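You operate a simulated robot arm through the tools that you are given. There is no shell and no other tool. Be economical: measure what you need, move in short steps, check, and stop when the job is done.

Carry out the task below with a simulated robot arm. There is one attempt and no reset: what you move stays moved.

TASK
Open the bottle pull-out, put the soy sauce bottle on the worktop under the wall cupboards away in the upper tray of the pull-out, then shut the pull-out.
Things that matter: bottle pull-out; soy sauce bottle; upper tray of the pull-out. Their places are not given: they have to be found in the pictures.

It is judged by the outcome, as a careful person would: the job done as asked, and still so three seconds after it is handed in. It fails if anything else is knocked over, pushed out of place, dropped, spilled or broken.

THE ROBOT
A 7-joint arm with a two-finger parallel gripper, fixed in place. Base frame: the origin is at the foot of the arm, x ahead of it, y to its left, z up. Lengths are in mm, angles in degrees, forces in N, time in s.
With the tool pointing down near the work surface it reaches from about 300 to 680 mm from the base axis. Its first joint turns from -66.0 to 66.0 degrees. Payload 1.57 kg.
Tool frame: the origin (TCP) lies between the finger pads and is the grasp point; the fingertips stand 30 mm ahead of it; z points along the fingers, y is the line along which they close. The gripper opens to 110 mm. The fingers are 24 mm wide and 12 mm thick; the gripper's body (48 by 112 mm) begins 78 mm behind the TCP.
Orientation is that of the tool frame in the base frame, as [roll, pitch, yaw] about the fixed x, y, z axes, in that order (R = Rz(yaw) Ry(pitch) Rx(roll)). With the fingers straight down and closing along the base's y, the tool's x points along the base's -x, its y along +y and its z along -z.

THE INTERFACE
- The arm moves only by the tool apply_moves. Its argument "commands" is a list of rows, each an object (a shift or turn left out is 0, a gripper value left out holds the last) with "dp": the shift along the tool's x, y, z in mm, a list of three; "dr": the turn, a rotation vector about the tool's x, y, z in degrees, a list of three; "hand": the finger opening in mm, from 0 to 110. In form: [{"dp": [x, y, z], "dr": [wx, wy, wz], "hand": hand}, ...]. A call has 1 to 20 rows; each row shifts and turns the commanded pose from where the row before left it, along the tool's axes as they then stand. A row lasts 0.2 s, in which the tool goes at most 50 mm and 8.6 degrees; a call with a longer step from one row to the next is refused whole, and so is a gripper value outside its range. A pose out of reach is approached as far as the arm can. The call stops where the force on the tool passes 40 N (or 10 N more than at its start, if that is more) or the arm is blocked; 0.2 s more then pass. The fingers move at their own pace (about 108 mm/s each) and stop on an object; they squeeze with about 25 N. The grip force told is the motor's: it shows also when the fingers shut on nothing. Time passes only in rows, and 0.2 s behind the last, so rows that do not move let the fingers close. It gives the time, the measured TCP pose, the force on the tool (base axes), the opening and the grip force at its end, in the units of the frame above (readings bear some noise).
- Cameras (640 x 400 px; columns grow to the right, rows downward): "scene" is fixed at [161.3, -396.2, 1391.4]; the picture's right is [0.77, -0.64, 0.00], its down [-0.45, -0.53, -0.72] and it looks along [0.46, 0.55, -0.70] (base axes); focal length 301 px, centre (320, 200). "wrist" rides on the gripper at [-36, 0, -80] in the tool frame; the picture's right is [0.00, -1.00, 0.00], its down [0.97, 0.00, -0.24] and it looks along [0.24, 0.00, 0.97] (tool axes); focal length 218 px, centre (320, 200).
- snapshot(camera): a new picture of that camera. No time passes.
- probe_pixels(camera, pixels): for up to 12 pixels [column, row] of the newest picture of that camera ("zoom" is the newest enlarged one), the place [x, y, z] in the base frame of the surface seen there, good to about 3 mm. No time passes.
- enlarge(camera, box): a new picture of the part [left, top, right, bottom] of that camera's present view, enlarged. No time passes.
- finish_job(): hands the job in; it is judged then, once.

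Work in short steps. Measure before you move; look again where a grasp or a placing could have gone wrong, and mend it. You have 60 turns and 30 pictures in all, the two below and enlarged ones among them. Open the gripper and draw the arm clear of the work before you hand the job in, unless the task says otherwise; then end with one line.

The tools are called after "Emit:" as a command line: name --argument value ..., lists and objects as JSON in quotes. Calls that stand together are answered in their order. apply_moves: Moves the arm, as the interface text tells. Its arguments: {"type":"object","properties":{"commands":{"type":"array"}},"required":["commands"]} The other tools are called the same way: snapshot (camera) takes a picture; probe_pixels (camera, pixels) gives the place of the surface under pixels of a picture; enlarge (camera, box) takes an enlarged picture of a part of a camera's view; finish_job () hands the job in.

At the start:

```text
clock: 0.0
tcp_pos: [402.8, -14.7, 1150.7]
tcp_rot: [180.0, -0.1, 180.0]
wrist_force: [0.5, -0.6, 0.3]
opening: 110.0
grip_force: 0.0
```

scene: 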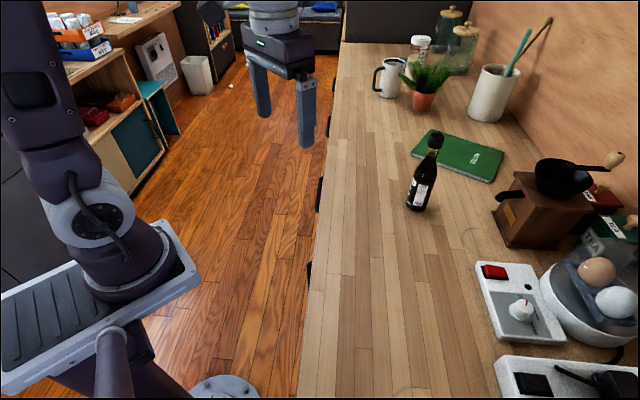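
wrist: 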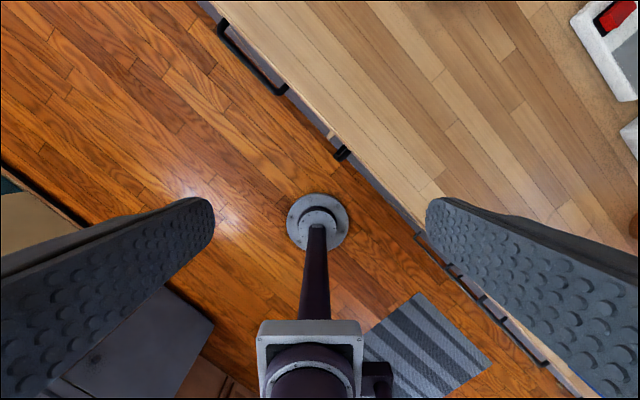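

The scene shows the soy bottle near (421,175) and dark handles along the worktop front at (318,195), (309,275), (328,125). I'll measure these points first.

Emit:
probe_pixels --camera "scene" --pixels '[[421, 190], [417, 207], [436, 140], [435, 150], [319, 195], [309, 272], [328, 125], [322, 200], [340, 100], [309, 350], [455, 155], [333, 84]]'

Emit:
probe_pixels --camera "wrist" --pixels '[[250, 55], [283, 90], [222, 25], [342, 153], [333, 135], [455, 270], [540, 360], [480, 300], [300, 90], [420, 235], [235, 20], [400, 200]]'

Emit:
enlarge --camera "wrist" --box '[200, 0, 440, 250]'

Emit:
enlarge --camera "scene" --box '[260, 60, 500, 310]'

```text
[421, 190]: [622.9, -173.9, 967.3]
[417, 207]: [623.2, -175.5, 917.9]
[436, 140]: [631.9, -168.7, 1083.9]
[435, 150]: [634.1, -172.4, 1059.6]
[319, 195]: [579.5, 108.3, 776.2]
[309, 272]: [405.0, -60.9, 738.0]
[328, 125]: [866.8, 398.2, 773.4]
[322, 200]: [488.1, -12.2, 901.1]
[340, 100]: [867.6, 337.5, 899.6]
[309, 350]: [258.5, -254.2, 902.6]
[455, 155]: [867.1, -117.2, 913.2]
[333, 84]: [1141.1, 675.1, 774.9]
```

```text
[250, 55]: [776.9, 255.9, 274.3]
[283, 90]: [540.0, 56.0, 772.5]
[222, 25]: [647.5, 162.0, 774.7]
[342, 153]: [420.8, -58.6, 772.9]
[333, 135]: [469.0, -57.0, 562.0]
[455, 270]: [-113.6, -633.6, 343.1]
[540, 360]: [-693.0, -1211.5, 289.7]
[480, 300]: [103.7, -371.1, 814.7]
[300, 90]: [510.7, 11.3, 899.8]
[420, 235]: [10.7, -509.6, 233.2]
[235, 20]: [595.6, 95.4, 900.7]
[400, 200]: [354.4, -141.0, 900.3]
```

```text
1.60 times, centred on (320, 125) of wrist
```

zoom: 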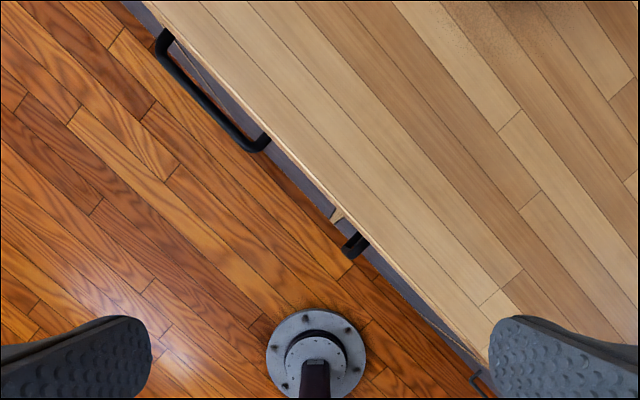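

```text
1.60 times, centred on (380, 185) of scene
```

zoom: 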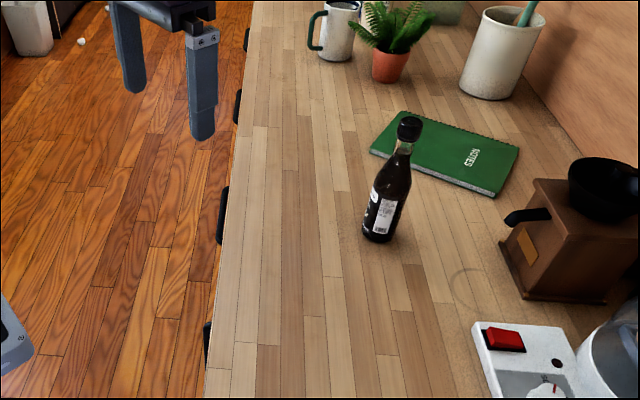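

The pull-out seems to be the one with the dark upright handle near (412,-60), with its top at z≈773. The front runs at about 45°, with outward normal (-0.70,0.71). I'll swing the tool square to that front and tilt it to look at it.

Emit:
apply_moves --commands '[{"dr": [0, 0, 7.6]}, {"dr": [0, 0, 7.6]}, {"dr": [0, 0, 7.6]}, {"dr": [0, 0, 7.6]}, {"dr": [0, 0, 7.6]}, {"dr": [0, 0, 7.6]}, {"dp": [40, 0, 0]}, {"dp": [40, 0, 0]}, {"dp": [40, 0, 0]}, {"dr": [0, -7.5, 0]}, {"dr": [0, -7.5, 0]}, {"dr": [0, -7.5, 0]}, {"dr": [0, -7.5, 0]}, {"dr": [0, -7.5, 0]}, {"dr": [0, -7.5, 0]}]'

Emit:
snapshot --camera "wrist"

```text
clock: 3.2
tcp_pos: [318.9, 71.4, 1150.7]
tcp_rot: [179.9, 45.2, 134.4]
wrist_force: [-0.5, 0.4, 0.5]
opening: 109.9
grip_force: 0.1
```

```text
25 pictures are left
```

wrist: 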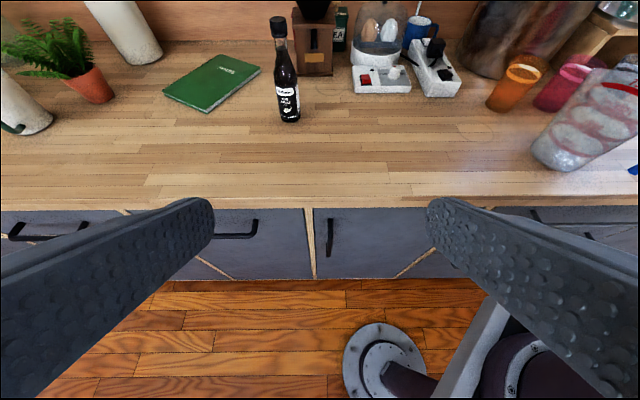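

Emit:
enlarge --camera "wrist" --box '[190, 180, 450, 300]'

Emit:
probe_pixels --camera "wrist" --pixels '[[330, 220], [329, 237], [328, 255], [311, 240], [317, 275], [305, 240], [345, 240], [400, 220], [420, 262], [285, 120], [279, 30], [320, 205]]'

```text
2.46 times, centred on (320, 240) of wrist
```

zoom: 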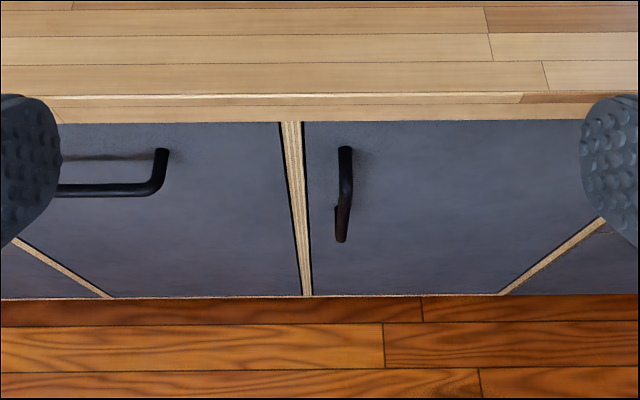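

```text
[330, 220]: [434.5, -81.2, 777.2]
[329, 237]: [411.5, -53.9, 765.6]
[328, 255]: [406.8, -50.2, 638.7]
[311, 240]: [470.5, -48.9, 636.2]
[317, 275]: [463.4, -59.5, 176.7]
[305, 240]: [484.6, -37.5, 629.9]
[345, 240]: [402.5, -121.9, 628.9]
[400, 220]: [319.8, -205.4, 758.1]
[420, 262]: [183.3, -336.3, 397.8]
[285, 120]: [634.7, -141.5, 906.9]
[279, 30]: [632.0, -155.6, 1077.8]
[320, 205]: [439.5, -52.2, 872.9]
```

The upright handle sits at the left of a ~400 mm wide panel, which looks like a hinged door rather than a bottle pull-out. I'll turn the view right, toward the other fronts near (545,225).

Emit:
apply_moves --commands '[{"dr": [5.5, 0, 5.5]}, {"dr": [5.5, 0, 5.5]}, {"dr": [5.5, 0, 5.5]}, {"dr": [5.5, 0, 5.5]}, {"dr": [5.5, 0, 5.5]}]'

Emit:
snapshot --camera "wrist"

```text
clock: 4.4
tcp_pos: [319.2, 71.4, 1149.7]
tcp_rot: [180.0, 45.0, 95.4]
wrist_force: [0.2, 0.8, 0.7]
opening: 110.0
grip_force: 0.0
```

```text
23 pictures are left
```

wrist: 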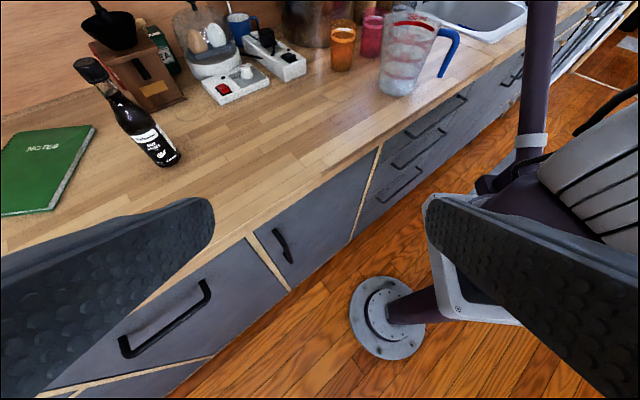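

Emit:
probe_pixels --camera "wrist" --pixels '[[262, 250], [272, 262], [340, 215], [365, 185], [355, 225], [380, 170], [283, 245], [320, 230]]'

Emit:
apply_moves --commands '[{"dr": [-5.5, 0, -5.5]}, {"dr": [-5.5, 0, -5.5]}, {"dr": [-5.5, 0, -5.5]}, {"dr": [-5.5, 0, -5.5]}, {"dr": [-5.5, 0, -5.5]}, {"dr": [-5.5, 0, -5.5]}, {"dr": [-5.5, 0, -5.5]}, {"dr": [-5.5, 0, -5.5]}, {"dr": [-5.5, 0, -5.5]}, {"dr": [-5.5, 0, -5.5]}]'

Emit:
snapshot --camera "wrist"

```text
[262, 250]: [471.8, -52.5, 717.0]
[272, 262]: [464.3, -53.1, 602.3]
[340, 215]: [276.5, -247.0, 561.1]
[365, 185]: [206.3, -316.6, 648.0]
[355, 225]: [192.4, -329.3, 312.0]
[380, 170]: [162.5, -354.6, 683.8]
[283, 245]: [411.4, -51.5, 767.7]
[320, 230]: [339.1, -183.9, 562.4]
```

```text
clock: 6.6
tcp_pos: [314.0, 69.2, 1150.9]
tcp_rot: [178.2, 43.9, 169.6]
wrist_force: [0.1, 0.2, -1.0]
opening: 110.0
grip_force: 0.1
out of reach, approached as far as the arm can: row 7
```

```text
22 pictures are left
```

wrist: 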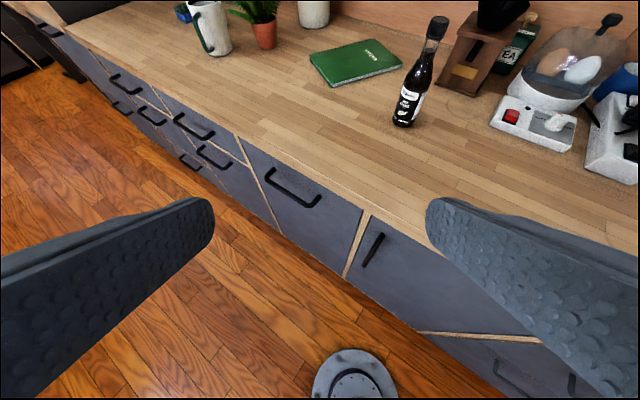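

Emit:
probe_pixels --camera "wrist" --pixels '[[265, 180], [305, 205], [292, 197], [252, 165], [278, 222], [248, 150], [362, 235], [350, 265], [300, 230], [240, 140], [370, 205], [320, 200]]'

Emit:
enlarge --camera "wrist" --box '[200, 110, 400, 300]'

```text
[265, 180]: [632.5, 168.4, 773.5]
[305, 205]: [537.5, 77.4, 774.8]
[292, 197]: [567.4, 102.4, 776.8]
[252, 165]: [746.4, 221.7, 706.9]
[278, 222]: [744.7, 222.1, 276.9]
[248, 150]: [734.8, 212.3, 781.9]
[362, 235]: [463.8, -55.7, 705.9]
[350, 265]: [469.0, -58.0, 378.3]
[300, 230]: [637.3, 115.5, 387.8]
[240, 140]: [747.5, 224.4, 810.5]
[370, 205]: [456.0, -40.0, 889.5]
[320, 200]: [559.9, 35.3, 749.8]
```

```text
2.11 times, centred on (300, 205) of wrist
```

zoom: 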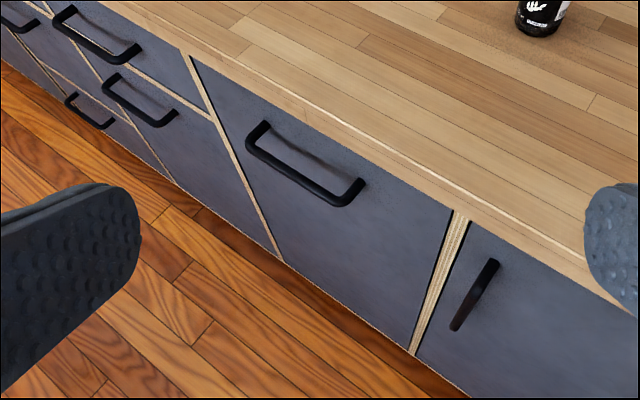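

The ~380 mm wide front with one horizontal handle, spanning (540,56) to (647,162) at z≈774, reaches full height. That makes it the pull-out: its neighbours are drawer stacks, and the upright handle belongs to a hinged door. I'll level the tool and yaw it so the fingers close along the front's normal.

Emit:
apply_moves --commands '[{"dr": [0, 7.5, 0]}, {"dr": [0, 7.5, 0]}, {"dr": [0, 7.5, 0]}, {"dr": [0, 7.5, 0]}, {"dr": [0, 7.5, 0]}, {"dr": [0, 7, 0]}, {"dr": [0, 0, -7.5]}, {"dr": [0, 0, -7.5]}, {"dr": [0, 0, -7.5]}, {"dr": [0, 0, -7.5]}, {"dr": [0, 0, -7.5]}, {"dr": [0, 0, -7.5]}, {"dr": [0, 0, -7]}]'

```text
clock: 9.4
tcp_pos: [314.0, 68.8, 1150.5]
tcp_rot: [178.6, 0.5, -137.0]
wrist_force: [1.5, -0.4, 0.3]
opening: 110.0
grip_force: 0.1
```

Emit:
apply_moves --commands '[{"dp": [-45, -6, 0], "dr": [0, 0, -1.4]}, {"dp": [-45, -7, 0]}, {"dp": [-45, -7, 0]}, {"dp": [-45, -7, 0]}, {"dp": [-48, -5, 0]}, {"dr": [7.5, 0, 0]}, {"dr": [7.5, 0, 0]}, {"dr": [7.5, 0, 0]}, {"dr": [7.5, 0, 0]}, {"dr": [7.5, 0, 0]}, {"dr": [7.5, 0, 0]}, {"dr": [7.5, 0, 0]}, {"dr": [7.5, 0, 0]}]'

```text
clock: 12.2
tcp_pos: [500.5, 203.2, 1151.9]
tcp_rot: [-121.1, 0.6, -135.7]
wrist_force: [-0.4, 0.4, 0.2]
opening: 109.9
grip_force: 0.0
```

Orientation is as wanted (fingers 30° below horizontal, facing the front). I'll descend to just outside the bar and take a wrist picture.

Emit:
apply_moves --commands '[{"dp": [0, 34, 20], "hand": 50}, {"dp": [0, 34, 20]}, {"dp": [0, 34, 20]}, {"dp": [0, 34, 20]}, {"dp": [0, 34, 20]}, {"dp": [0, 34, 20]}, {"dp": [0, 34, 20]}, {"dp": [0, 34, 20]}]'

Emit:
snapshot --camera "wrist"

```text
clock: 14.0
tcp_pos: [499.5, 210.5, 834.9]
tcp_rot: [-121.2, 0.6, -135.7]
wrist_force: [-1.2, 1.2, 0.1]
opening: 50.0
grip_force: 0.0
```

```text
20 pictures are left
```

wrist: 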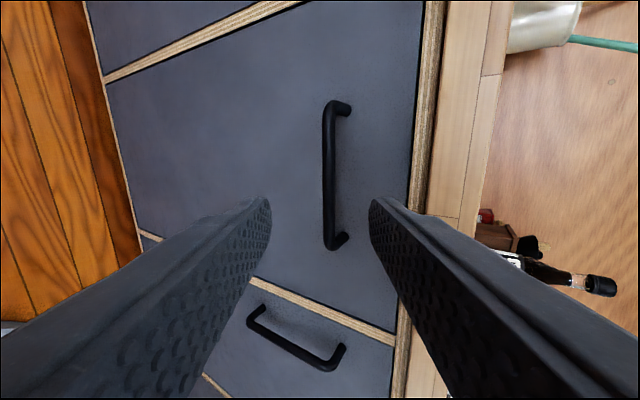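

Emit:
probe_pixels --camera "wrist" --pixels '[[329, 120], [329, 145], [329, 170], [329, 200], [328, 235], [345, 240], [343, 105], [300, 170], [385, 150], [324, 170], [334, 170]]'

```text
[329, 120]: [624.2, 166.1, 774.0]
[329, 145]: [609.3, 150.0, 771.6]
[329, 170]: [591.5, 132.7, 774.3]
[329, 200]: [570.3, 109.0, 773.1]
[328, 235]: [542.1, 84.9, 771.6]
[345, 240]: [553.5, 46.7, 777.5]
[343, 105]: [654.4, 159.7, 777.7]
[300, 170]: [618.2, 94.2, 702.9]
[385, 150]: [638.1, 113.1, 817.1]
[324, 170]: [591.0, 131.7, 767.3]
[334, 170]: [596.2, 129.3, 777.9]
```

Bar axis is about (589,121,772), 40 mm proud of the front. I'll line up and go in along the fingers, then close.

Emit:
apply_moves --commands '[{"dp": [0, -11, 0], "hand": 36}, {"dp": [0, 0, 40]}, {"dp": [0, 0, 40]}, {"dp": [0, 0, 25]}, {"dp": [0, 0, 13]}, {"dp": [0, 0, 10]}, {}]'

Emit:
snapshot --camera "wrist"

```text
clock: 15.6
tcp_pos: [581.3, 126.9, 779.7]
tcp_rot: [-121.3, 0.6, -135.7]
wrist_force: [0.0, 0.6, 0.1]
opening: 36.0
grip_force: 0.1
```

```text
19 pictures are left
```

wrist: 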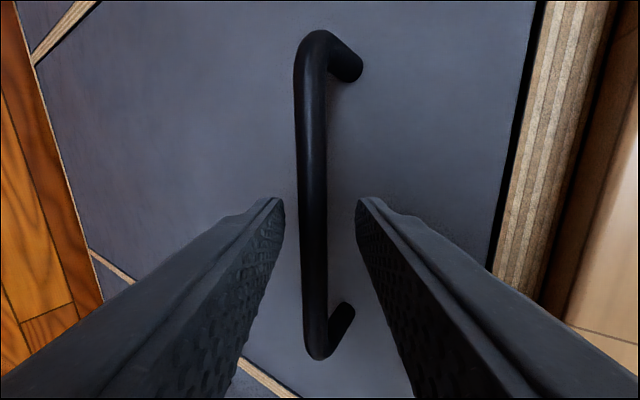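

The bar lies between the fingertips; I close on it.

Emit:
apply_moves --commands '[{"hand": 0}, {}, {}]'

```text
clock: 16.4
tcp_pos: [578.2, 128.3, 776.2]
tcp_rot: [-121.7, 0.3, -135.6]
wrist_force: [-3.3, 5.2, -31.1]
opening: 12.7
grip_force: 29.8
```

Emit:
apply_moves --commands '[{"dp": [0, 3, 0]}, {"dp": [0, 5.2, -8.6]}, {"dp": [0, 5.2, -8.6]}, {"dp": [0, 5.2, -8.6]}]'

```text
clock: 17.4
tcp_pos: [557.6, 149.7, 776.6]
tcp_rot: [-121.1, 0.5, -135.8]
wrist_force: [-6.9, -5.4, -12.3]
opening: 13.0
grip_force: 29.7
```

The front follows with little force. Keep pulling.

Emit:
apply_moves --commands '[{"dp": [0, 10.3, -17.1]}, {"dp": [0, 10.3, -17.1]}, {"dp": [0, 10.3, -17.1]}, {"dp": [0, 10.3, -17.1]}, {"dp": [0, 10.3, -17.1]}, {"dp": [0, 10.3, -17.1]}, {"dp": [0, 10.3, -17.1]}, {"dp": [0, 10.3, -17.1]}]'

Emit:
snapshot --camera "scene"

```text
clock: 19.2
tcp_pos: [444.2, 264.4, 777.2]
tcp_rot: [-121.3, 0.4, -135.9]
wrist_force: [-20.7, -21.7, -19.0]
opening: 13.2
grip_force: 29.8
```

```text
18 pictures are left
```

scene: 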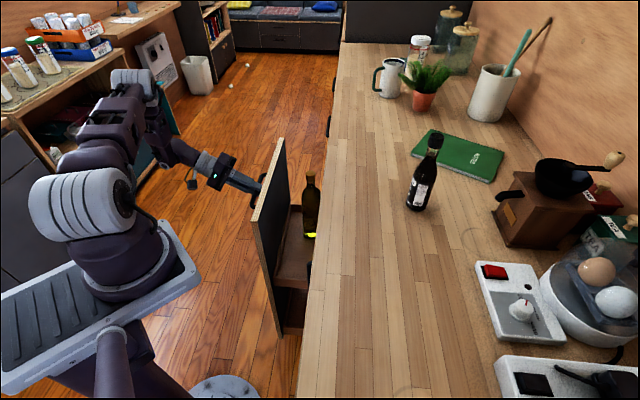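

It is the pull-out (tray with a bottle visible at (311,205)). There is a sideways load along −t, so I ease the tool that way and continue.

Emit:
apply_moves --commands '[{"dp": [4, 0, 0]}, {"dp": [0.5, 10.3, -17.1]}, {"dp": [0.5, 10.3, -17.1]}]'

```text
clock: 20.0
tcp_pos: [416.6, 292.3, 778.9]
tcp_rot: [-121.7, 0.6, -135.4]
wrist_force: [10.5, 11.4, -32.4]
opening: 12.7
grip_force: 29.9
```

Emit:
apply_moves --commands '[{"dp": [-1.5, 3, 1.5]}, {"dp": [0.2, 10.3, -17.1]}, {"dp": [0.2, 10.5, -17.1]}, {"dp": [0.2, 10.5, -17.1]}, {"dp": [0.2, 10.5, -17.1]}]'

```text
clock: 21.1
tcp_pos: [373.2, 336.3, 777.2]
tcp_rot: [-120.7, 0.6, -135.9]
wrist_force: [-3.5, -5.5, 5.8]
opening: 13.0
grip_force: 29.7
stopped in row 5: the force on the tool passed its limit (the readings are from after the stop); the commanded pose is now the measured one
```

Emit:
apply_moves --commands '[{"dp": [0, 5.2, -8.6]}, {"dp": [0, 5.2, -8.6]}, {"dp": [0, 5.2, -8.6]}]'

Emit:
enlarge --camera "scene" --box '[160, 110, 400, 350]'

```text
clock: 21.9
tcp_pos: [349.8, 358.0, 775.8]
tcp_rot: [-120.8, 0.5, -135.7]
wrist_force: [-18.9, -15.7, 24.9]
opening: 12.8
grip_force: 30.3
```

```text
1.67 times, centred on (280, 230) of scene
```

zoom: 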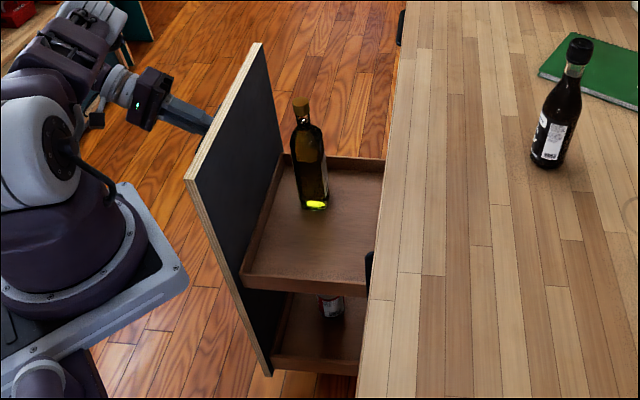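

The upper tray is exposed with free floor right of (320,230) in the zoom. I'll measure it.

Emit:
probe_pixels --camera "zoom" --pixels '[[320, 250], [350, 200], [280, 260], [350, 270], [310, 285], [250, 275], [315, 205], [300, 105], [255, 45], [190, 175], [365, 165], [360, 230]]'

```text
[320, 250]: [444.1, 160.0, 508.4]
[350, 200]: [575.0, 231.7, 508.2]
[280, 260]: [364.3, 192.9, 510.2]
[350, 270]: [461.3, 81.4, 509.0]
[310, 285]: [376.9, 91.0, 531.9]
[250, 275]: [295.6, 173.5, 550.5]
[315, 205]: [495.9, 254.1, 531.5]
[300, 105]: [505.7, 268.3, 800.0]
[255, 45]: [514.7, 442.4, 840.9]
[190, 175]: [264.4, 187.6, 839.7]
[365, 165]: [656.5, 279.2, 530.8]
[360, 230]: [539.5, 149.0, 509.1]
```

Tray floor is at z≈508 and there is a free area around (440,150). Pull-out is open about 320 mm, so I release the handle and back out along the fingers, then rise.

Emit:
apply_moves --commands '[{"hand": 40}, {}, {"dp": [0, 0, -25]}, {"dp": [0, 0, -35]}, {"dp": [0, 0, -40]}, {"dp": [0, -36, -21]}, {"dp": [0, -36, -21]}, {"dp": [0, -36, -21]}, {"dp": [0, -36, -21]}, {"dp": [0, -36, -21]}, {"dp": [0, -36, -21]}, {"dp": [0, -36, -21]}, {"dp": [0, -36, -21]}, {"dp": [0, -36, -21]}]'

```text
clock: 24.9
tcp_pos: [344.5, 314.0, 1183.1]
tcp_rot: [-121.0, 0.6, -135.7]
wrist_force: [-0.1, -0.7, 0.7]
opening: 40.2
grip_force: 0.0
out of reach, approached as far as the arm can: row 4, 5, 9, 10, 11, 12, 13, 14
```

Emit:
snapshot --camera "wrist"

```text
16 pictures are left
```

wrist: 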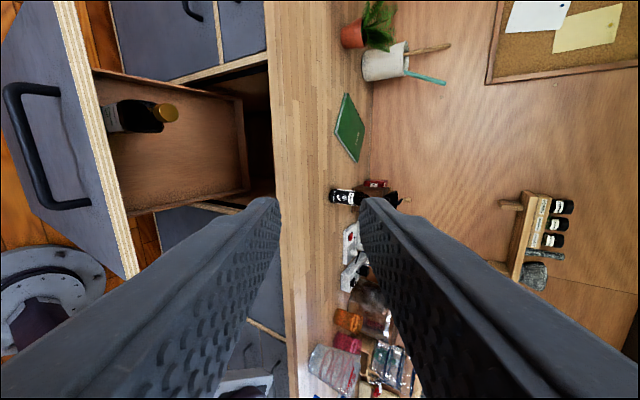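

Emit:
probe_pixels --camera "wrist" --pixels '[[525, 240], [510, 205], [575, 205], [632, 150], [620, 280], [360, 196], [335, 195], [345, 196], [400, 200], [375, 183], [630, 10]]'

Emit:
enlarge --camera "wrist" --box '[310, 160, 420, 230]'

```text
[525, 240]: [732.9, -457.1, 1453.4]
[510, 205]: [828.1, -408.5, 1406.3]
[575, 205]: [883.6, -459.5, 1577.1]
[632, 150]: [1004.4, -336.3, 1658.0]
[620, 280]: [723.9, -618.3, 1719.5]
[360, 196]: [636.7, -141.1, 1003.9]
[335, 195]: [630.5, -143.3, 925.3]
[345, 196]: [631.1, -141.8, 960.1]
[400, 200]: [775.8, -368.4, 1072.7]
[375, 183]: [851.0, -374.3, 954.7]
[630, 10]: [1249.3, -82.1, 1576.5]
```

```text
5.71 times, centred on (365, 195) of wrist
```

zoom: 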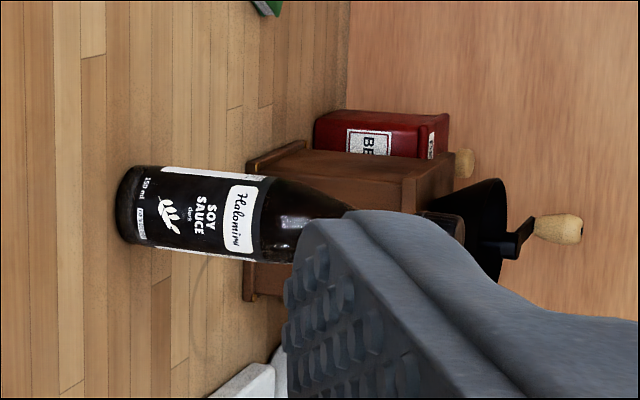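

No cupboard intrudes near the bottle's height. I level the tool and yaw it back to 180°.

Emit:
apply_moves --commands '[{"dr": [-7.4, 0, 0]}, {"dr": [-7.4, 0, 0]}, {"dr": [-7.4, 0, 0]}, {"dr": [-7.4, 0, 0]}, {"dr": [-7.4, 0, 0]}, {"dr": [-7.4, 0, 0]}, {"dr": [-7.4, 0, 0]}, {"dr": [-7.2, 0, 0]}, {"dr": [0, 0, 7.4]}, {"dr": [0, 0, 7.4]}, {"dr": [0, 0, 7.4]}, {"dr": [0, 0, 7.4]}, {"dr": [0, 0, 7.4]}, {"dr": [0, 0, 7.4]}, {}]'

```text
clock: 28.1
tcp_pos: [345.2, 315.8, 1184.1]
tcp_rot: [179.6, 0.5, 179.7]
wrist_force: [0.1, 0.1, -0.1]
opening: 40.0
grip_force: 0.0
```

Emit:
apply_moves --commands '[{"dp": [-20.4, -39.5, 0], "hand": 70}, {"dp": [-20.4, -39.5, 0]}, {"dp": [-20.4, -39.5, 0]}, {"dp": [-20.4, -39.5, 0]}, {"dp": [-20.4, -39.5, 0]}, {"dp": [-20.4, -39.5, 0]}, {"dp": [-20.4, -39.5, 0]}, {"dp": [-20.4, -39.5, 0]}, {"dp": [-20.4, -39.5, 0]}, {"dp": [-20.4, -39.5, 0]}, {"dp": [-20.4, -39.5, 0]}, {"dp": [-20.4, -39.5, 0]}]'

Emit:
snapshot --camera "wrist"

```text
clock: 30.7
tcp_pos: [587.2, -159.0, 1183.8]
tcp_rot: [179.7, 0.3, 179.9]
wrist_force: [0.3, 0.0, -0.6]
opening: 70.0
grip_force: 0.1
```

```text
14 pictures are left
```

wrist: 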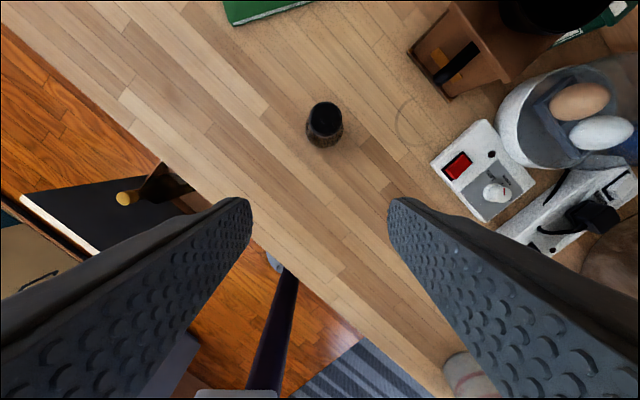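

Emit:
probe_pixels --camera "wrist" --pixels '[[325, 113], [313, 115], [337, 115], [325, 105], [325, 122], [323, 145]]'

```text
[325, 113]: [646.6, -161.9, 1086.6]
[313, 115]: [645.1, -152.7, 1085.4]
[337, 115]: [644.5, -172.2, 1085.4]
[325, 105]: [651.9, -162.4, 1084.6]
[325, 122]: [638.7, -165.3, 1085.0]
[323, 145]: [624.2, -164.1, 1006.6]
```

Cap centre is (645,-162), top at z≈1086. Move over it and descend so the pads span cap and neck, TCP z≈1055.

Emit:
apply_moves --commands '[{"dp": [-29, -1.5, 0]}, {"dp": [-29, -1.5, 0]}, {"dp": [0, 0, 35]}, {"dp": [0, 0, 35]}, {"dp": [0, 0, 30]}, {"dp": [0, 0, 28]}, {}]'

Emit:
snapshot --camera "wrist"

Emit:
enlarge --camera "scene" --box '[360, 60, 520, 240]'

```text
clock: 32.3
tcp_pos: [586.8, -156.8, 1055.7]
tcp_rot: [179.7, 0.5, 179.8]
wrist_force: [0.4, -0.2, -0.2]
opening: 70.0
grip_force: 0.1
out of reach, approached as far as the arm can: row 1, 2
```

```text
13 pictures are left
```

wrist: 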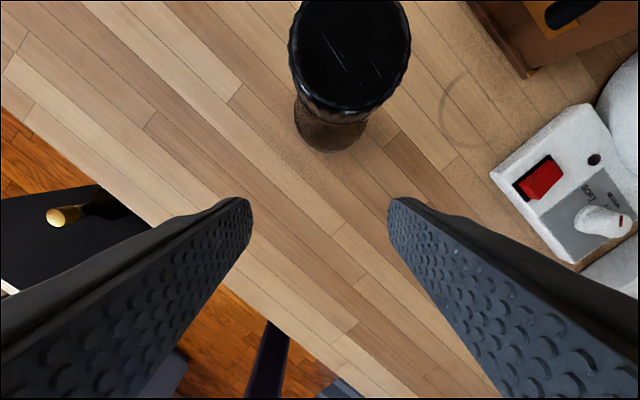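

```text
2.22 times, centred on (440, 150) of scene
```

zoom: 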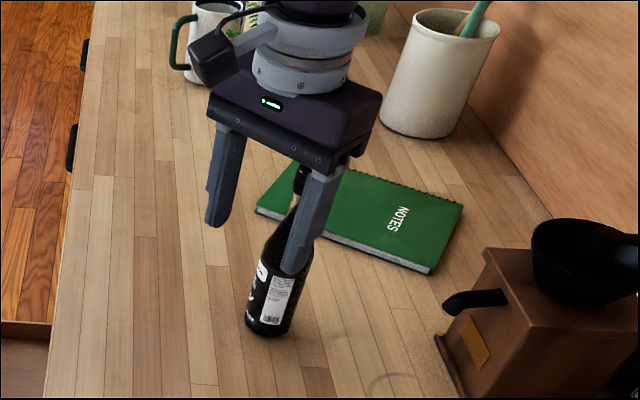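

The straight-down reach ran out at that height. I'll try moving forward here, with the fingers open on both sides of the neck.

Emit:
apply_moves --commands '[{"dp": [-20, -4, 0]}, {"dp": [-20, -1, 0]}, {"dp": [-18, 0, 0]}, {}]'

```text
clock: 33.3
tcp_pos: [644.9, -163.1, 1056.9]
tcp_rot: [179.5, 0.4, 179.9]
wrist_force: [0.0, -0.2, 0.4]
opening: 69.8
grip_force: 0.0
```

Reached over the bottle. Close.

Emit:
apply_moves --commands '[{"hand": 0}, {}, {}, {}]'

```text
clock: 34.3
tcp_pos: [645.6, -163.0, 1056.0]
tcp_rot: [179.7, 0.5, 179.8]
wrist_force: [0.8, -0.7, 1.0]
opening: 27.1
grip_force: 24.4
```

Emit:
apply_moves --commands '[{"dp": [0, 0, -10]}, {"dp": [0, 0, -10]}, {"dp": [15, 0, -15]}, {"dp": [25, 0, -15]}, {"dp": [25, 0, -15]}, {}]'

Emit:
enlarge --camera "scene" --box '[340, 40, 520, 240]'

```text
clock: 35.7
tcp_pos: [582.1, -162.4, 1115.0]
tcp_rot: [179.8, 0.5, 179.8]
wrist_force: [0.1, 0.2, -2.9]
opening: 26.9
grip_force: 24.6
out of reach, approached as far as the arm can: row 1
```

```text
2.00 times, centred on (430, 140) of scene
```

zoom: 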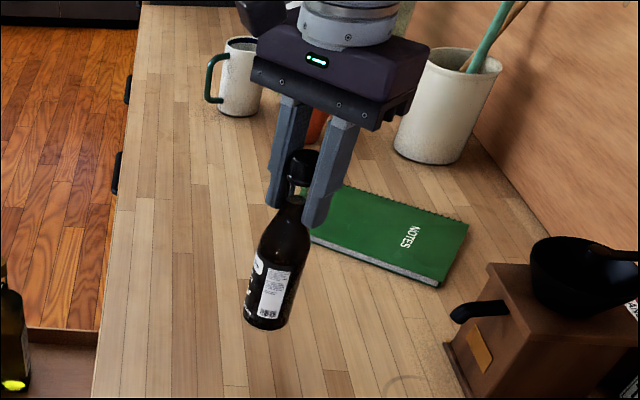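

Bottle is held upright by the cap. Carry it over the tray at this height.

Emit:
apply_moves --commands '[{"dp": [17.8, 39, 0]}, {"dp": [17.8, 39, 0]}, {"dp": [17.8, 39, 0]}, {"dp": [17.8, 39, 0]}, {"dp": [17.8, 39, 0]}, {"dp": [17.8, 39, 0]}, {"dp": [17.8, 39, 0]}, {"dp": [17.8, 39, 0]}, {}]'

Emit:
snapshot --camera "wrist"

Emit:
snapshot --camera "scene"

```text
clock: 37.7
tcp_pos: [439.6, 149.7, 1115.0]
tcp_rot: [179.6, 0.5, 179.8]
wrist_force: [-0.1, 0.5, -2.0]
opening: 27.1
grip_force: 24.9
```

```text
10 pictures are left
```

wrist: 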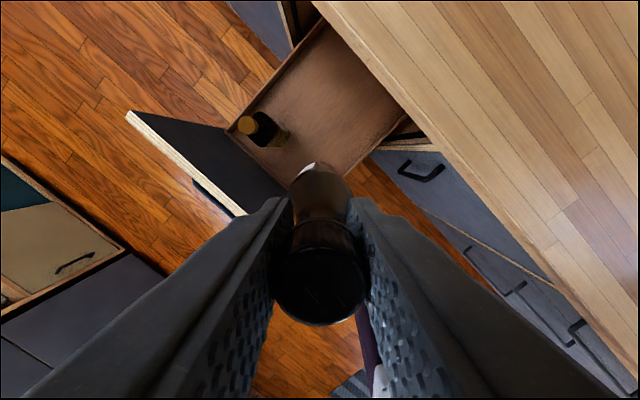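

```text
9 pictures are left
```

scene: 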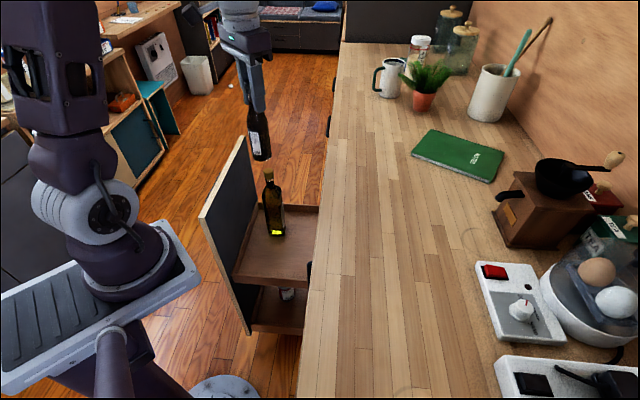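

The pull-out may have moved a little at release; I re-measure tray, rim and the resident bottle.

Emit:
probe_pixels --camera "scene" --pixels '[[275, 255], [250, 255], [300, 220], [290, 265], [277, 281], [235, 268], [238, 142], [204, 218], [274, 232], [268, 174], [295, 245], [312, 255]]'

Emit:
probe_pixels --camera "wrist" --pixels '[[247, 125], [275, 133], [330, 150], [340, 165], [300, 155], [372, 150], [380, 100], [230, 125], [135, 118], [250, 165], [290, 75]]'

```text
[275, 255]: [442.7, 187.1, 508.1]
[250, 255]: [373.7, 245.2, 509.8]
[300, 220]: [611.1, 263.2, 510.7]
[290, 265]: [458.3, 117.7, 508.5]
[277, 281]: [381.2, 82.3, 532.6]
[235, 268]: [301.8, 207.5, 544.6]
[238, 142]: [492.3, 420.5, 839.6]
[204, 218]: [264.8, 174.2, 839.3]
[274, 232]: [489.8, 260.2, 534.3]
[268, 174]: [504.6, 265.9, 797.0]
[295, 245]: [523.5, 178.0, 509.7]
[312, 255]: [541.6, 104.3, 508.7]
```

```text
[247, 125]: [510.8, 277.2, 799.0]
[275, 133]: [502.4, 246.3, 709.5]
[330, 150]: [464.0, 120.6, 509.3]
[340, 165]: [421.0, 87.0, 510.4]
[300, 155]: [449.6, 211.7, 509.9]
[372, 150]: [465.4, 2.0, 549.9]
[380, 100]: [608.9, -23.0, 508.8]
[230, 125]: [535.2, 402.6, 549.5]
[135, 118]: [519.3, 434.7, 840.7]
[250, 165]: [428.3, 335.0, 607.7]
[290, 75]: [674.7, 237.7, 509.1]
```

Target (440,150) is clear: ~70 mm from the side rim and ~147 mm from the other bottle. Lower the bottle to just above the tray.

Emit:
apply_moves --commands '[{"dp": [0, 0, 36]}, {"dp": [0, 0, 36]}, {"dp": [0, 0, 36]}, {"dp": [0, 0, 36]}, {"dp": [0, 0, 36]}, {"dp": [0, 0, 36]}, {"dp": [0, 0, 36]}, {"dp": [0, 0, 36]}, {"dp": [0, 0, 36]}, {"dp": [0, 0, 36]}, {"dp": [0, 0, 36]}, {"dp": [0, 0, 24]}, {}]'

Emit:
enlarge --camera "scene" --box '[160, 80, 400, 330]'

```text
clock: 40.5
tcp_pos: [444.5, 154.5, 693.7]
tcp_rot: [179.5, 0.5, 179.8]
wrist_force: [-0.2, 0.2, -3.3]
opening: 27.2
grip_force: 24.3
```

```text
1.60 times, centred on (280, 205) of scene
```

zoom: 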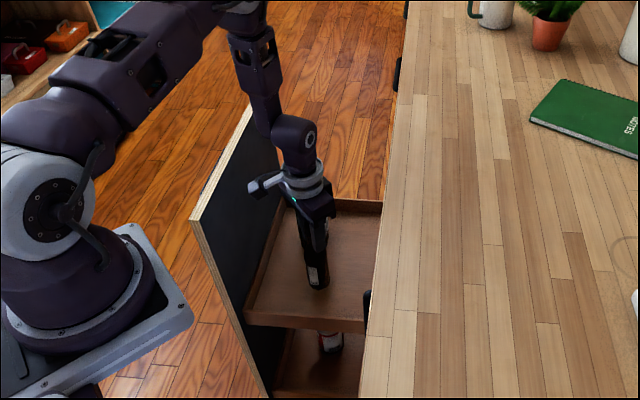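

Clear of everything, no contact forces. Lower slowly until the bottle touches the tray.

Emit:
apply_moves --commands '[{"dp": [0, 0, 10]}, {"dp": [0, 0, 8]}, {"dp": [0, 0, 5]}, {"dp": [0, 0, 3]}, {}]'

```text
clock: 41.7
tcp_pos: [442.8, 153.7, 668.9]
tcp_rot: [179.8, 0.5, 179.8]
wrist_force: [0.1, 0.2, -2.2]
opening: 27.1
grip_force: 25.0
```

Emit:
apply_moves --commands '[{"dp": [0, 0, 2]}, {}, {"dp": [0, 0, 1.5]}, {}]'

```text
clock: 42.7
tcp_pos: [444.3, 153.3, 666.3]
tcp_rot: [179.7, 0.4, 179.8]
wrist_force: [0.1, 0.0, -2.5]
opening: 27.0
grip_force: 25.1
```

Emit:
apply_moves --commands '[{"dp": [0, 0, 1.5]}, {}, {"dp": [0, 0, 1.5]}, {}]'

```text
clock: 43.7
tcp_pos: [443.1, 154.1, 663.2]
tcp_rot: [179.6, 0.5, 179.8]
wrist_force: [-2.5, -0.6, 29.2]
opening: 26.9
grip_force: 24.8
```

Contact with the tray (29 N). Ease up slightly, release, and rise straight.

Emit:
apply_moves --commands '[{"dp": [0, 0, -0.8]}, {"hand": 34}, {"hand": 60}, {}, {"dp": [0, 0, -20]}, {"dp": [0, 0, -30]}, {"dp": [0, 0, -30]}, {"dp": [0, 0, -30]}]'

Emit:
snapshot --camera "wrist"

```text
clock: 45.5
tcp_pos: [441.4, 152.3, 771.6]
tcp_rot: [179.7, 0.4, 179.8]
wrist_force: [-0.2, -0.3, 0.0]
opening: 59.9
grip_force: 0.1
```

```text
7 pictures are left
```

wrist: 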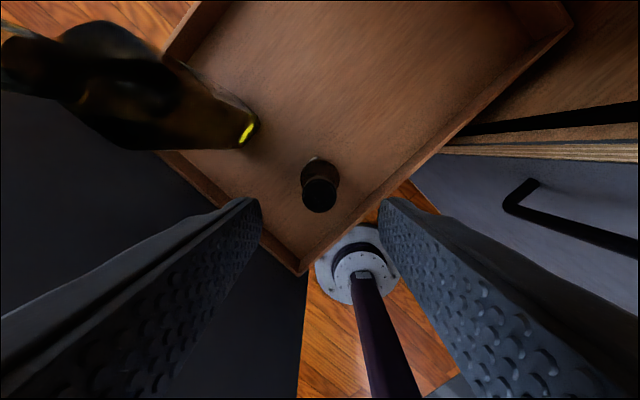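

The soy bottle stands in the upper tray at (319,185). Rise, close the fingers, and position in front of the panel for pushing above its handle.

Emit:
apply_moves --commands '[{"dp": [0, 0, -38]}, {"dp": [0, 0, -38]}, {"dp": [0, 0, -38]}, {"dp": [0, 0, -38]}, {"dp": [0, 0, -38]}, {"dp": [0, 0, -38]}, {"dp": [0, 0, -38]}, {"dp": [0, 0, -38]}, {"dp": [0, 0, -38]}, {"dp": [15.7, 35.2, 0], "hand": 0}, {"dp": [15.7, 35.2, 0]}, {"dp": [15.7, 35.2, 0]}, {"dp": [15.7, 35.2, 0]}, {"dp": [15.7, 35.2, 0]}, {"dp": [15.7, 35.2, 0]}]'

Emit:
apply_moves --commands '[{"dr": [0, 0, -7.4]}, {"dr": [0, 0, -7.4]}, {"dr": [0, 0, -7.4]}, {"dr": [0, 0, -7.4]}, {"dr": [0, 0, -7.4]}, {"dr": [0, 0, -7.4]}, {"dr": [7.5, 0, 0]}, {"dr": [7.5, 0, 0]}, {"dr": [7.5, 0, 0]}, {"dr": [7.5, 0, 0]}, {"dr": [7.5, 0, 0]}, {"dr": [7.5, 0, 0]}, {}]'

```text
clock: 48.7
tcp_pos: [346.8, 361.7, 1116.0]
tcp_rot: [179.7, 0.5, 179.7]
wrist_force: [-0.4, 0.4, -0.9]
opening: 0.1
grip_force: 20.9
```

```text
clock: 51.5
tcp_pos: [346.0, 360.8, 1115.1]
tcp_rot: [-134.8, 0.7, -135.8]
wrist_force: [-0.4, 0.6, 0.3]
opening: 0.0
grip_force: 21.5
```

In position. Descend outside the panel.

Emit:
apply_moves --commands '[{"dp": [0, 25.3, 25.3]}, {"dp": [0, 25.3, 25.3]}, {"dp": [0, 25.3, 25.3]}, {"dp": [0, 25.3, 25.3]}, {"dp": [0, 25.3, 25.3]}, {"dp": [0, 25.3, 25.3]}, {"dp": [0, 25.3, 25.3]}, {"dp": [0, 22, 22]}]'

Emit:
snapshot --camera "wrist"

```text
clock: 53.3
tcp_pos: [348.8, 363.5, 833.9]
tcp_rot: [-134.9, 0.6, -135.8]
wrist_force: [0.0, 0.4, -0.3]
opening: 0.2
grip_force: 20.4
```

```text
6 pictures are left
```

wrist: 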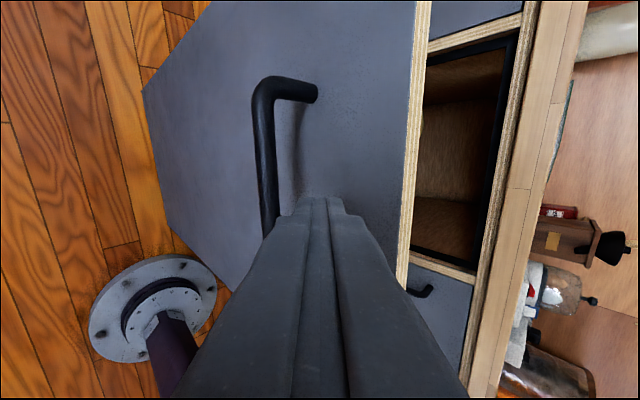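

Fingertips are over the bar, facing the panel. Push inward gently.

Emit:
apply_moves --commands '[{"dp": [0, -7, 7]}, {"dp": [0, -7, 7]}, {"dp": [0, -5, 5]}, {"dp": [0, -4, 4]}, {"dp": [0, -4, 4]}, {"dp": [0, -4, 4]}, {"dp": [0, -4, 4]}, {"dp": [0, -5, 5]}, {"dp": [0, -5, 5]}, {"dp": [0, -5, 5]}]'

```text
clock: 55.5
tcp_pos: [397.5, 311.5, 834.9]
tcp_rot: [-134.9, 0.6, -135.8]
wrist_force: [-1.4, -0.4, 0.0]
opening: 0.1
grip_force: 20.9
```

Emit:
apply_moves --commands '[{"dp": [0, -7, 7]}, {"dp": [0, -7, 7]}, {"dp": [0, -7, 7]}, {"dp": [0, -7, 7]}, {"dp": [0, -7, 7]}, {"dp": [0, -7, 7]}, {"dp": [0, -7, 7]}, {"dp": [0, -7, 7]}, {"dp": [0, -7, 7]}, {"dp": [0, -7, 7]}]'

Emit:
snapshot --camera "scene"

```text
clock: 57.7
tcp_pos: [466.2, 241.5, 834.3]
tcp_rot: [-134.9, 0.6, -135.8]
wrist_force: [-0.4, -0.6, 0.9]
opening: 0.2
grip_force: 21.4
```

```text
5 pictures are left
```

scene: 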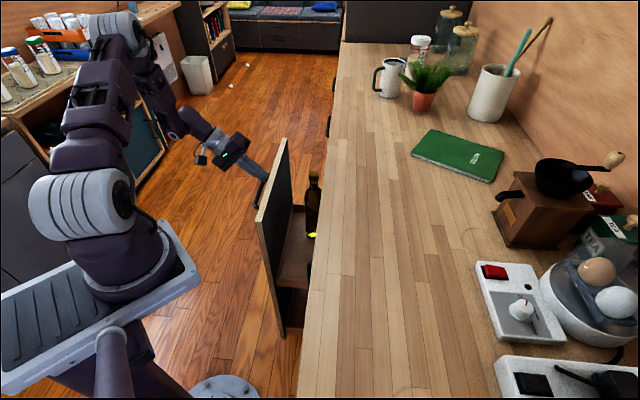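

The front is moving in smoothly. Continue.

Emit:
apply_moves --commands '[{"dp": [0, -7, 7]}, {"dp": [0, -7, 7]}, {"dp": [0, -7, 7]}, {"dp": [0, -7, 7]}, {"dp": [0, -7, 7]}, {"dp": [0, -7, 7]}, {"dp": [0, -7, 7]}, {"dp": [0, -7, 7]}, {"dp": [0, -7, 7]}, {"dp": [0, -7, 7]}, {"dp": [0, -7, 7]}, {"dp": [0, -7, 7]}, {"dp": [0, -7, 7]}, {"dp": [0, -7, 7]}, {"dp": [0, -7, 7]}, {"dp": [0, -7, 7]}, {"dp": [0, -5, 5]}]'

```text
clock: 61.3
tcp_pos: [582.3, 123.0, 835.9]
tcp_rot: [-134.9, 0.7, -135.8]
wrist_force: [0.6, 0.1, -0.5]
opening: 0.0
grip_force: 21.2
```

Emit:
apply_moves --commands '[{"dp": [0, -3.5, 3.5]}, {"dp": [0, -3.5, 3.5]}, {"dp": [0, -3.5, 3.5]}, {"dp": [0, -3.5, 3.5]}, {"dp": [0, -2.5, 2.5]}, {"dp": [0, -2, 2]}, {"dp": [0, -2, 2]}, {"dp": [0, -2, 2]}]'

```text
clock: 62.4
tcp_pos: [594.1, 110.7, 834.3]
tcp_rot: [-135.2, 0.6, -135.5]
wrist_force: [-9.2, 4.2, 5.9]
opening: 0.1
grip_force: 21.4
stopped in row 5: the force on the tool passed its limit (the readings are from after the stop); the commanded pose is now the measured one
```

Emit:
snapshot --camera "wrist"

Emit:
probe_pixels --camera "scene" --pixels '[[320, 200]]'

```text
4 pictures are left
```

wrist: 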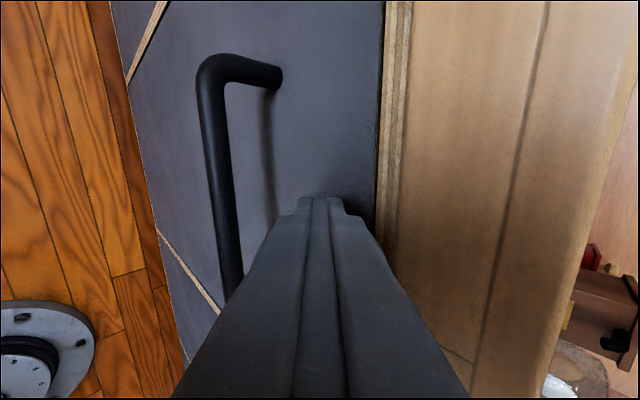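

```text
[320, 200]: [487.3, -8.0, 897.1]
```

Front looks nearly or fully flush; I compare its plane with the neighbouring fronts.

Emit:
probe_pixels --camera "wrist" --pixels '[[300, 40], [330, 150], [180, 60], [180, 200], [128, 30], [135, 10], [165, 270], [215, 120], [395, 100], [222, 200], [170, 330], [360, 60]]'

```text
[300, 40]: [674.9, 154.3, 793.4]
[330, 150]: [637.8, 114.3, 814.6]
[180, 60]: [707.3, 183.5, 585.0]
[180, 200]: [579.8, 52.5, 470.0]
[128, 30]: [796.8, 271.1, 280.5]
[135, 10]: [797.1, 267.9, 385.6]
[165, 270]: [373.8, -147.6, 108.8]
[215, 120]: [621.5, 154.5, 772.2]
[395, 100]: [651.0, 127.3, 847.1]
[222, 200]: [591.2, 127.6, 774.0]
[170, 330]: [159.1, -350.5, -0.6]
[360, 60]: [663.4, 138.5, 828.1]
```

Panel plane (x−y ≈ 521–527) matches its original closed value (522–524), level with the neighbours, and the stop was felt. Back away and rise.

Emit:
apply_moves --commands '[{"dp": [0, 7, -7]}, {"dp": [0, 14, -14]}, {"dp": [0, 20, -20]}, {"dp": [0, 20, -20]}, {"dp": [0, 20, -20]}, {"dp": [0, -25, -25]}, {"dp": [0, -25, -25]}, {"dp": [0, -25, -25]}, {"dp": [0, -25, -25]}, {"dp": [0, -25, -25]}, {"dp": [0, -25, -25]}, {"dp": [0, -25, -25], "hand": 80}, {"dp": [0, -25, -25]}, {}]'

Emit:
snapshot --camera "scene"

Emit:
snapshot --camera "wrist"

```text
clock: 65.4
tcp_pos: [514.8, 191.5, 1116.8]
tcp_rot: [-135.2, 0.5, -135.6]
wrist_force: [0.5, 0.2, -0.3]
opening: 80.1
grip_force: 0.1
```

```text
3 pictures are left
```

scene: 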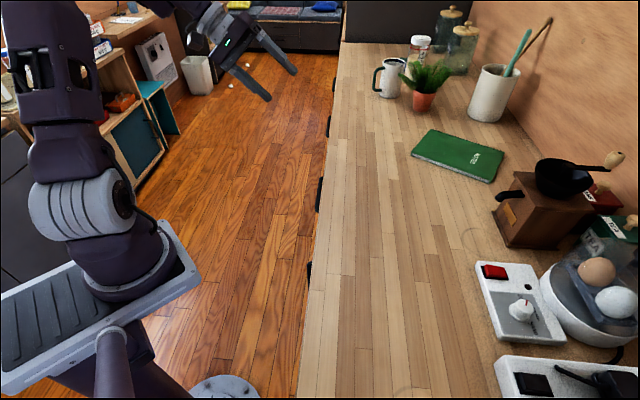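

```text
2 pictures are left
```

wrist: 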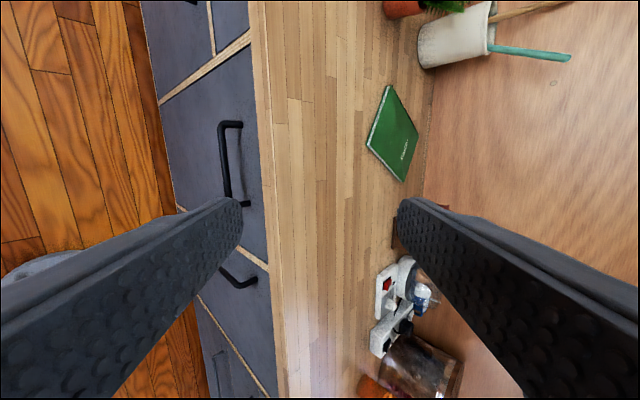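

The pull-out is shut, its handle lines up as at the start in the scene view, and the worktop is undisturbed. Gripper is open and clear.

Emit:
finish_job

```text
The job is handed in.
```

The soy sauce bottle is standing in the upper tray of the bottle pull-out, the pull-out is shut flush with its neighbours, and the arm is clear. I saw the bottle upright in the tray before closing, but could not see inside afterwards.
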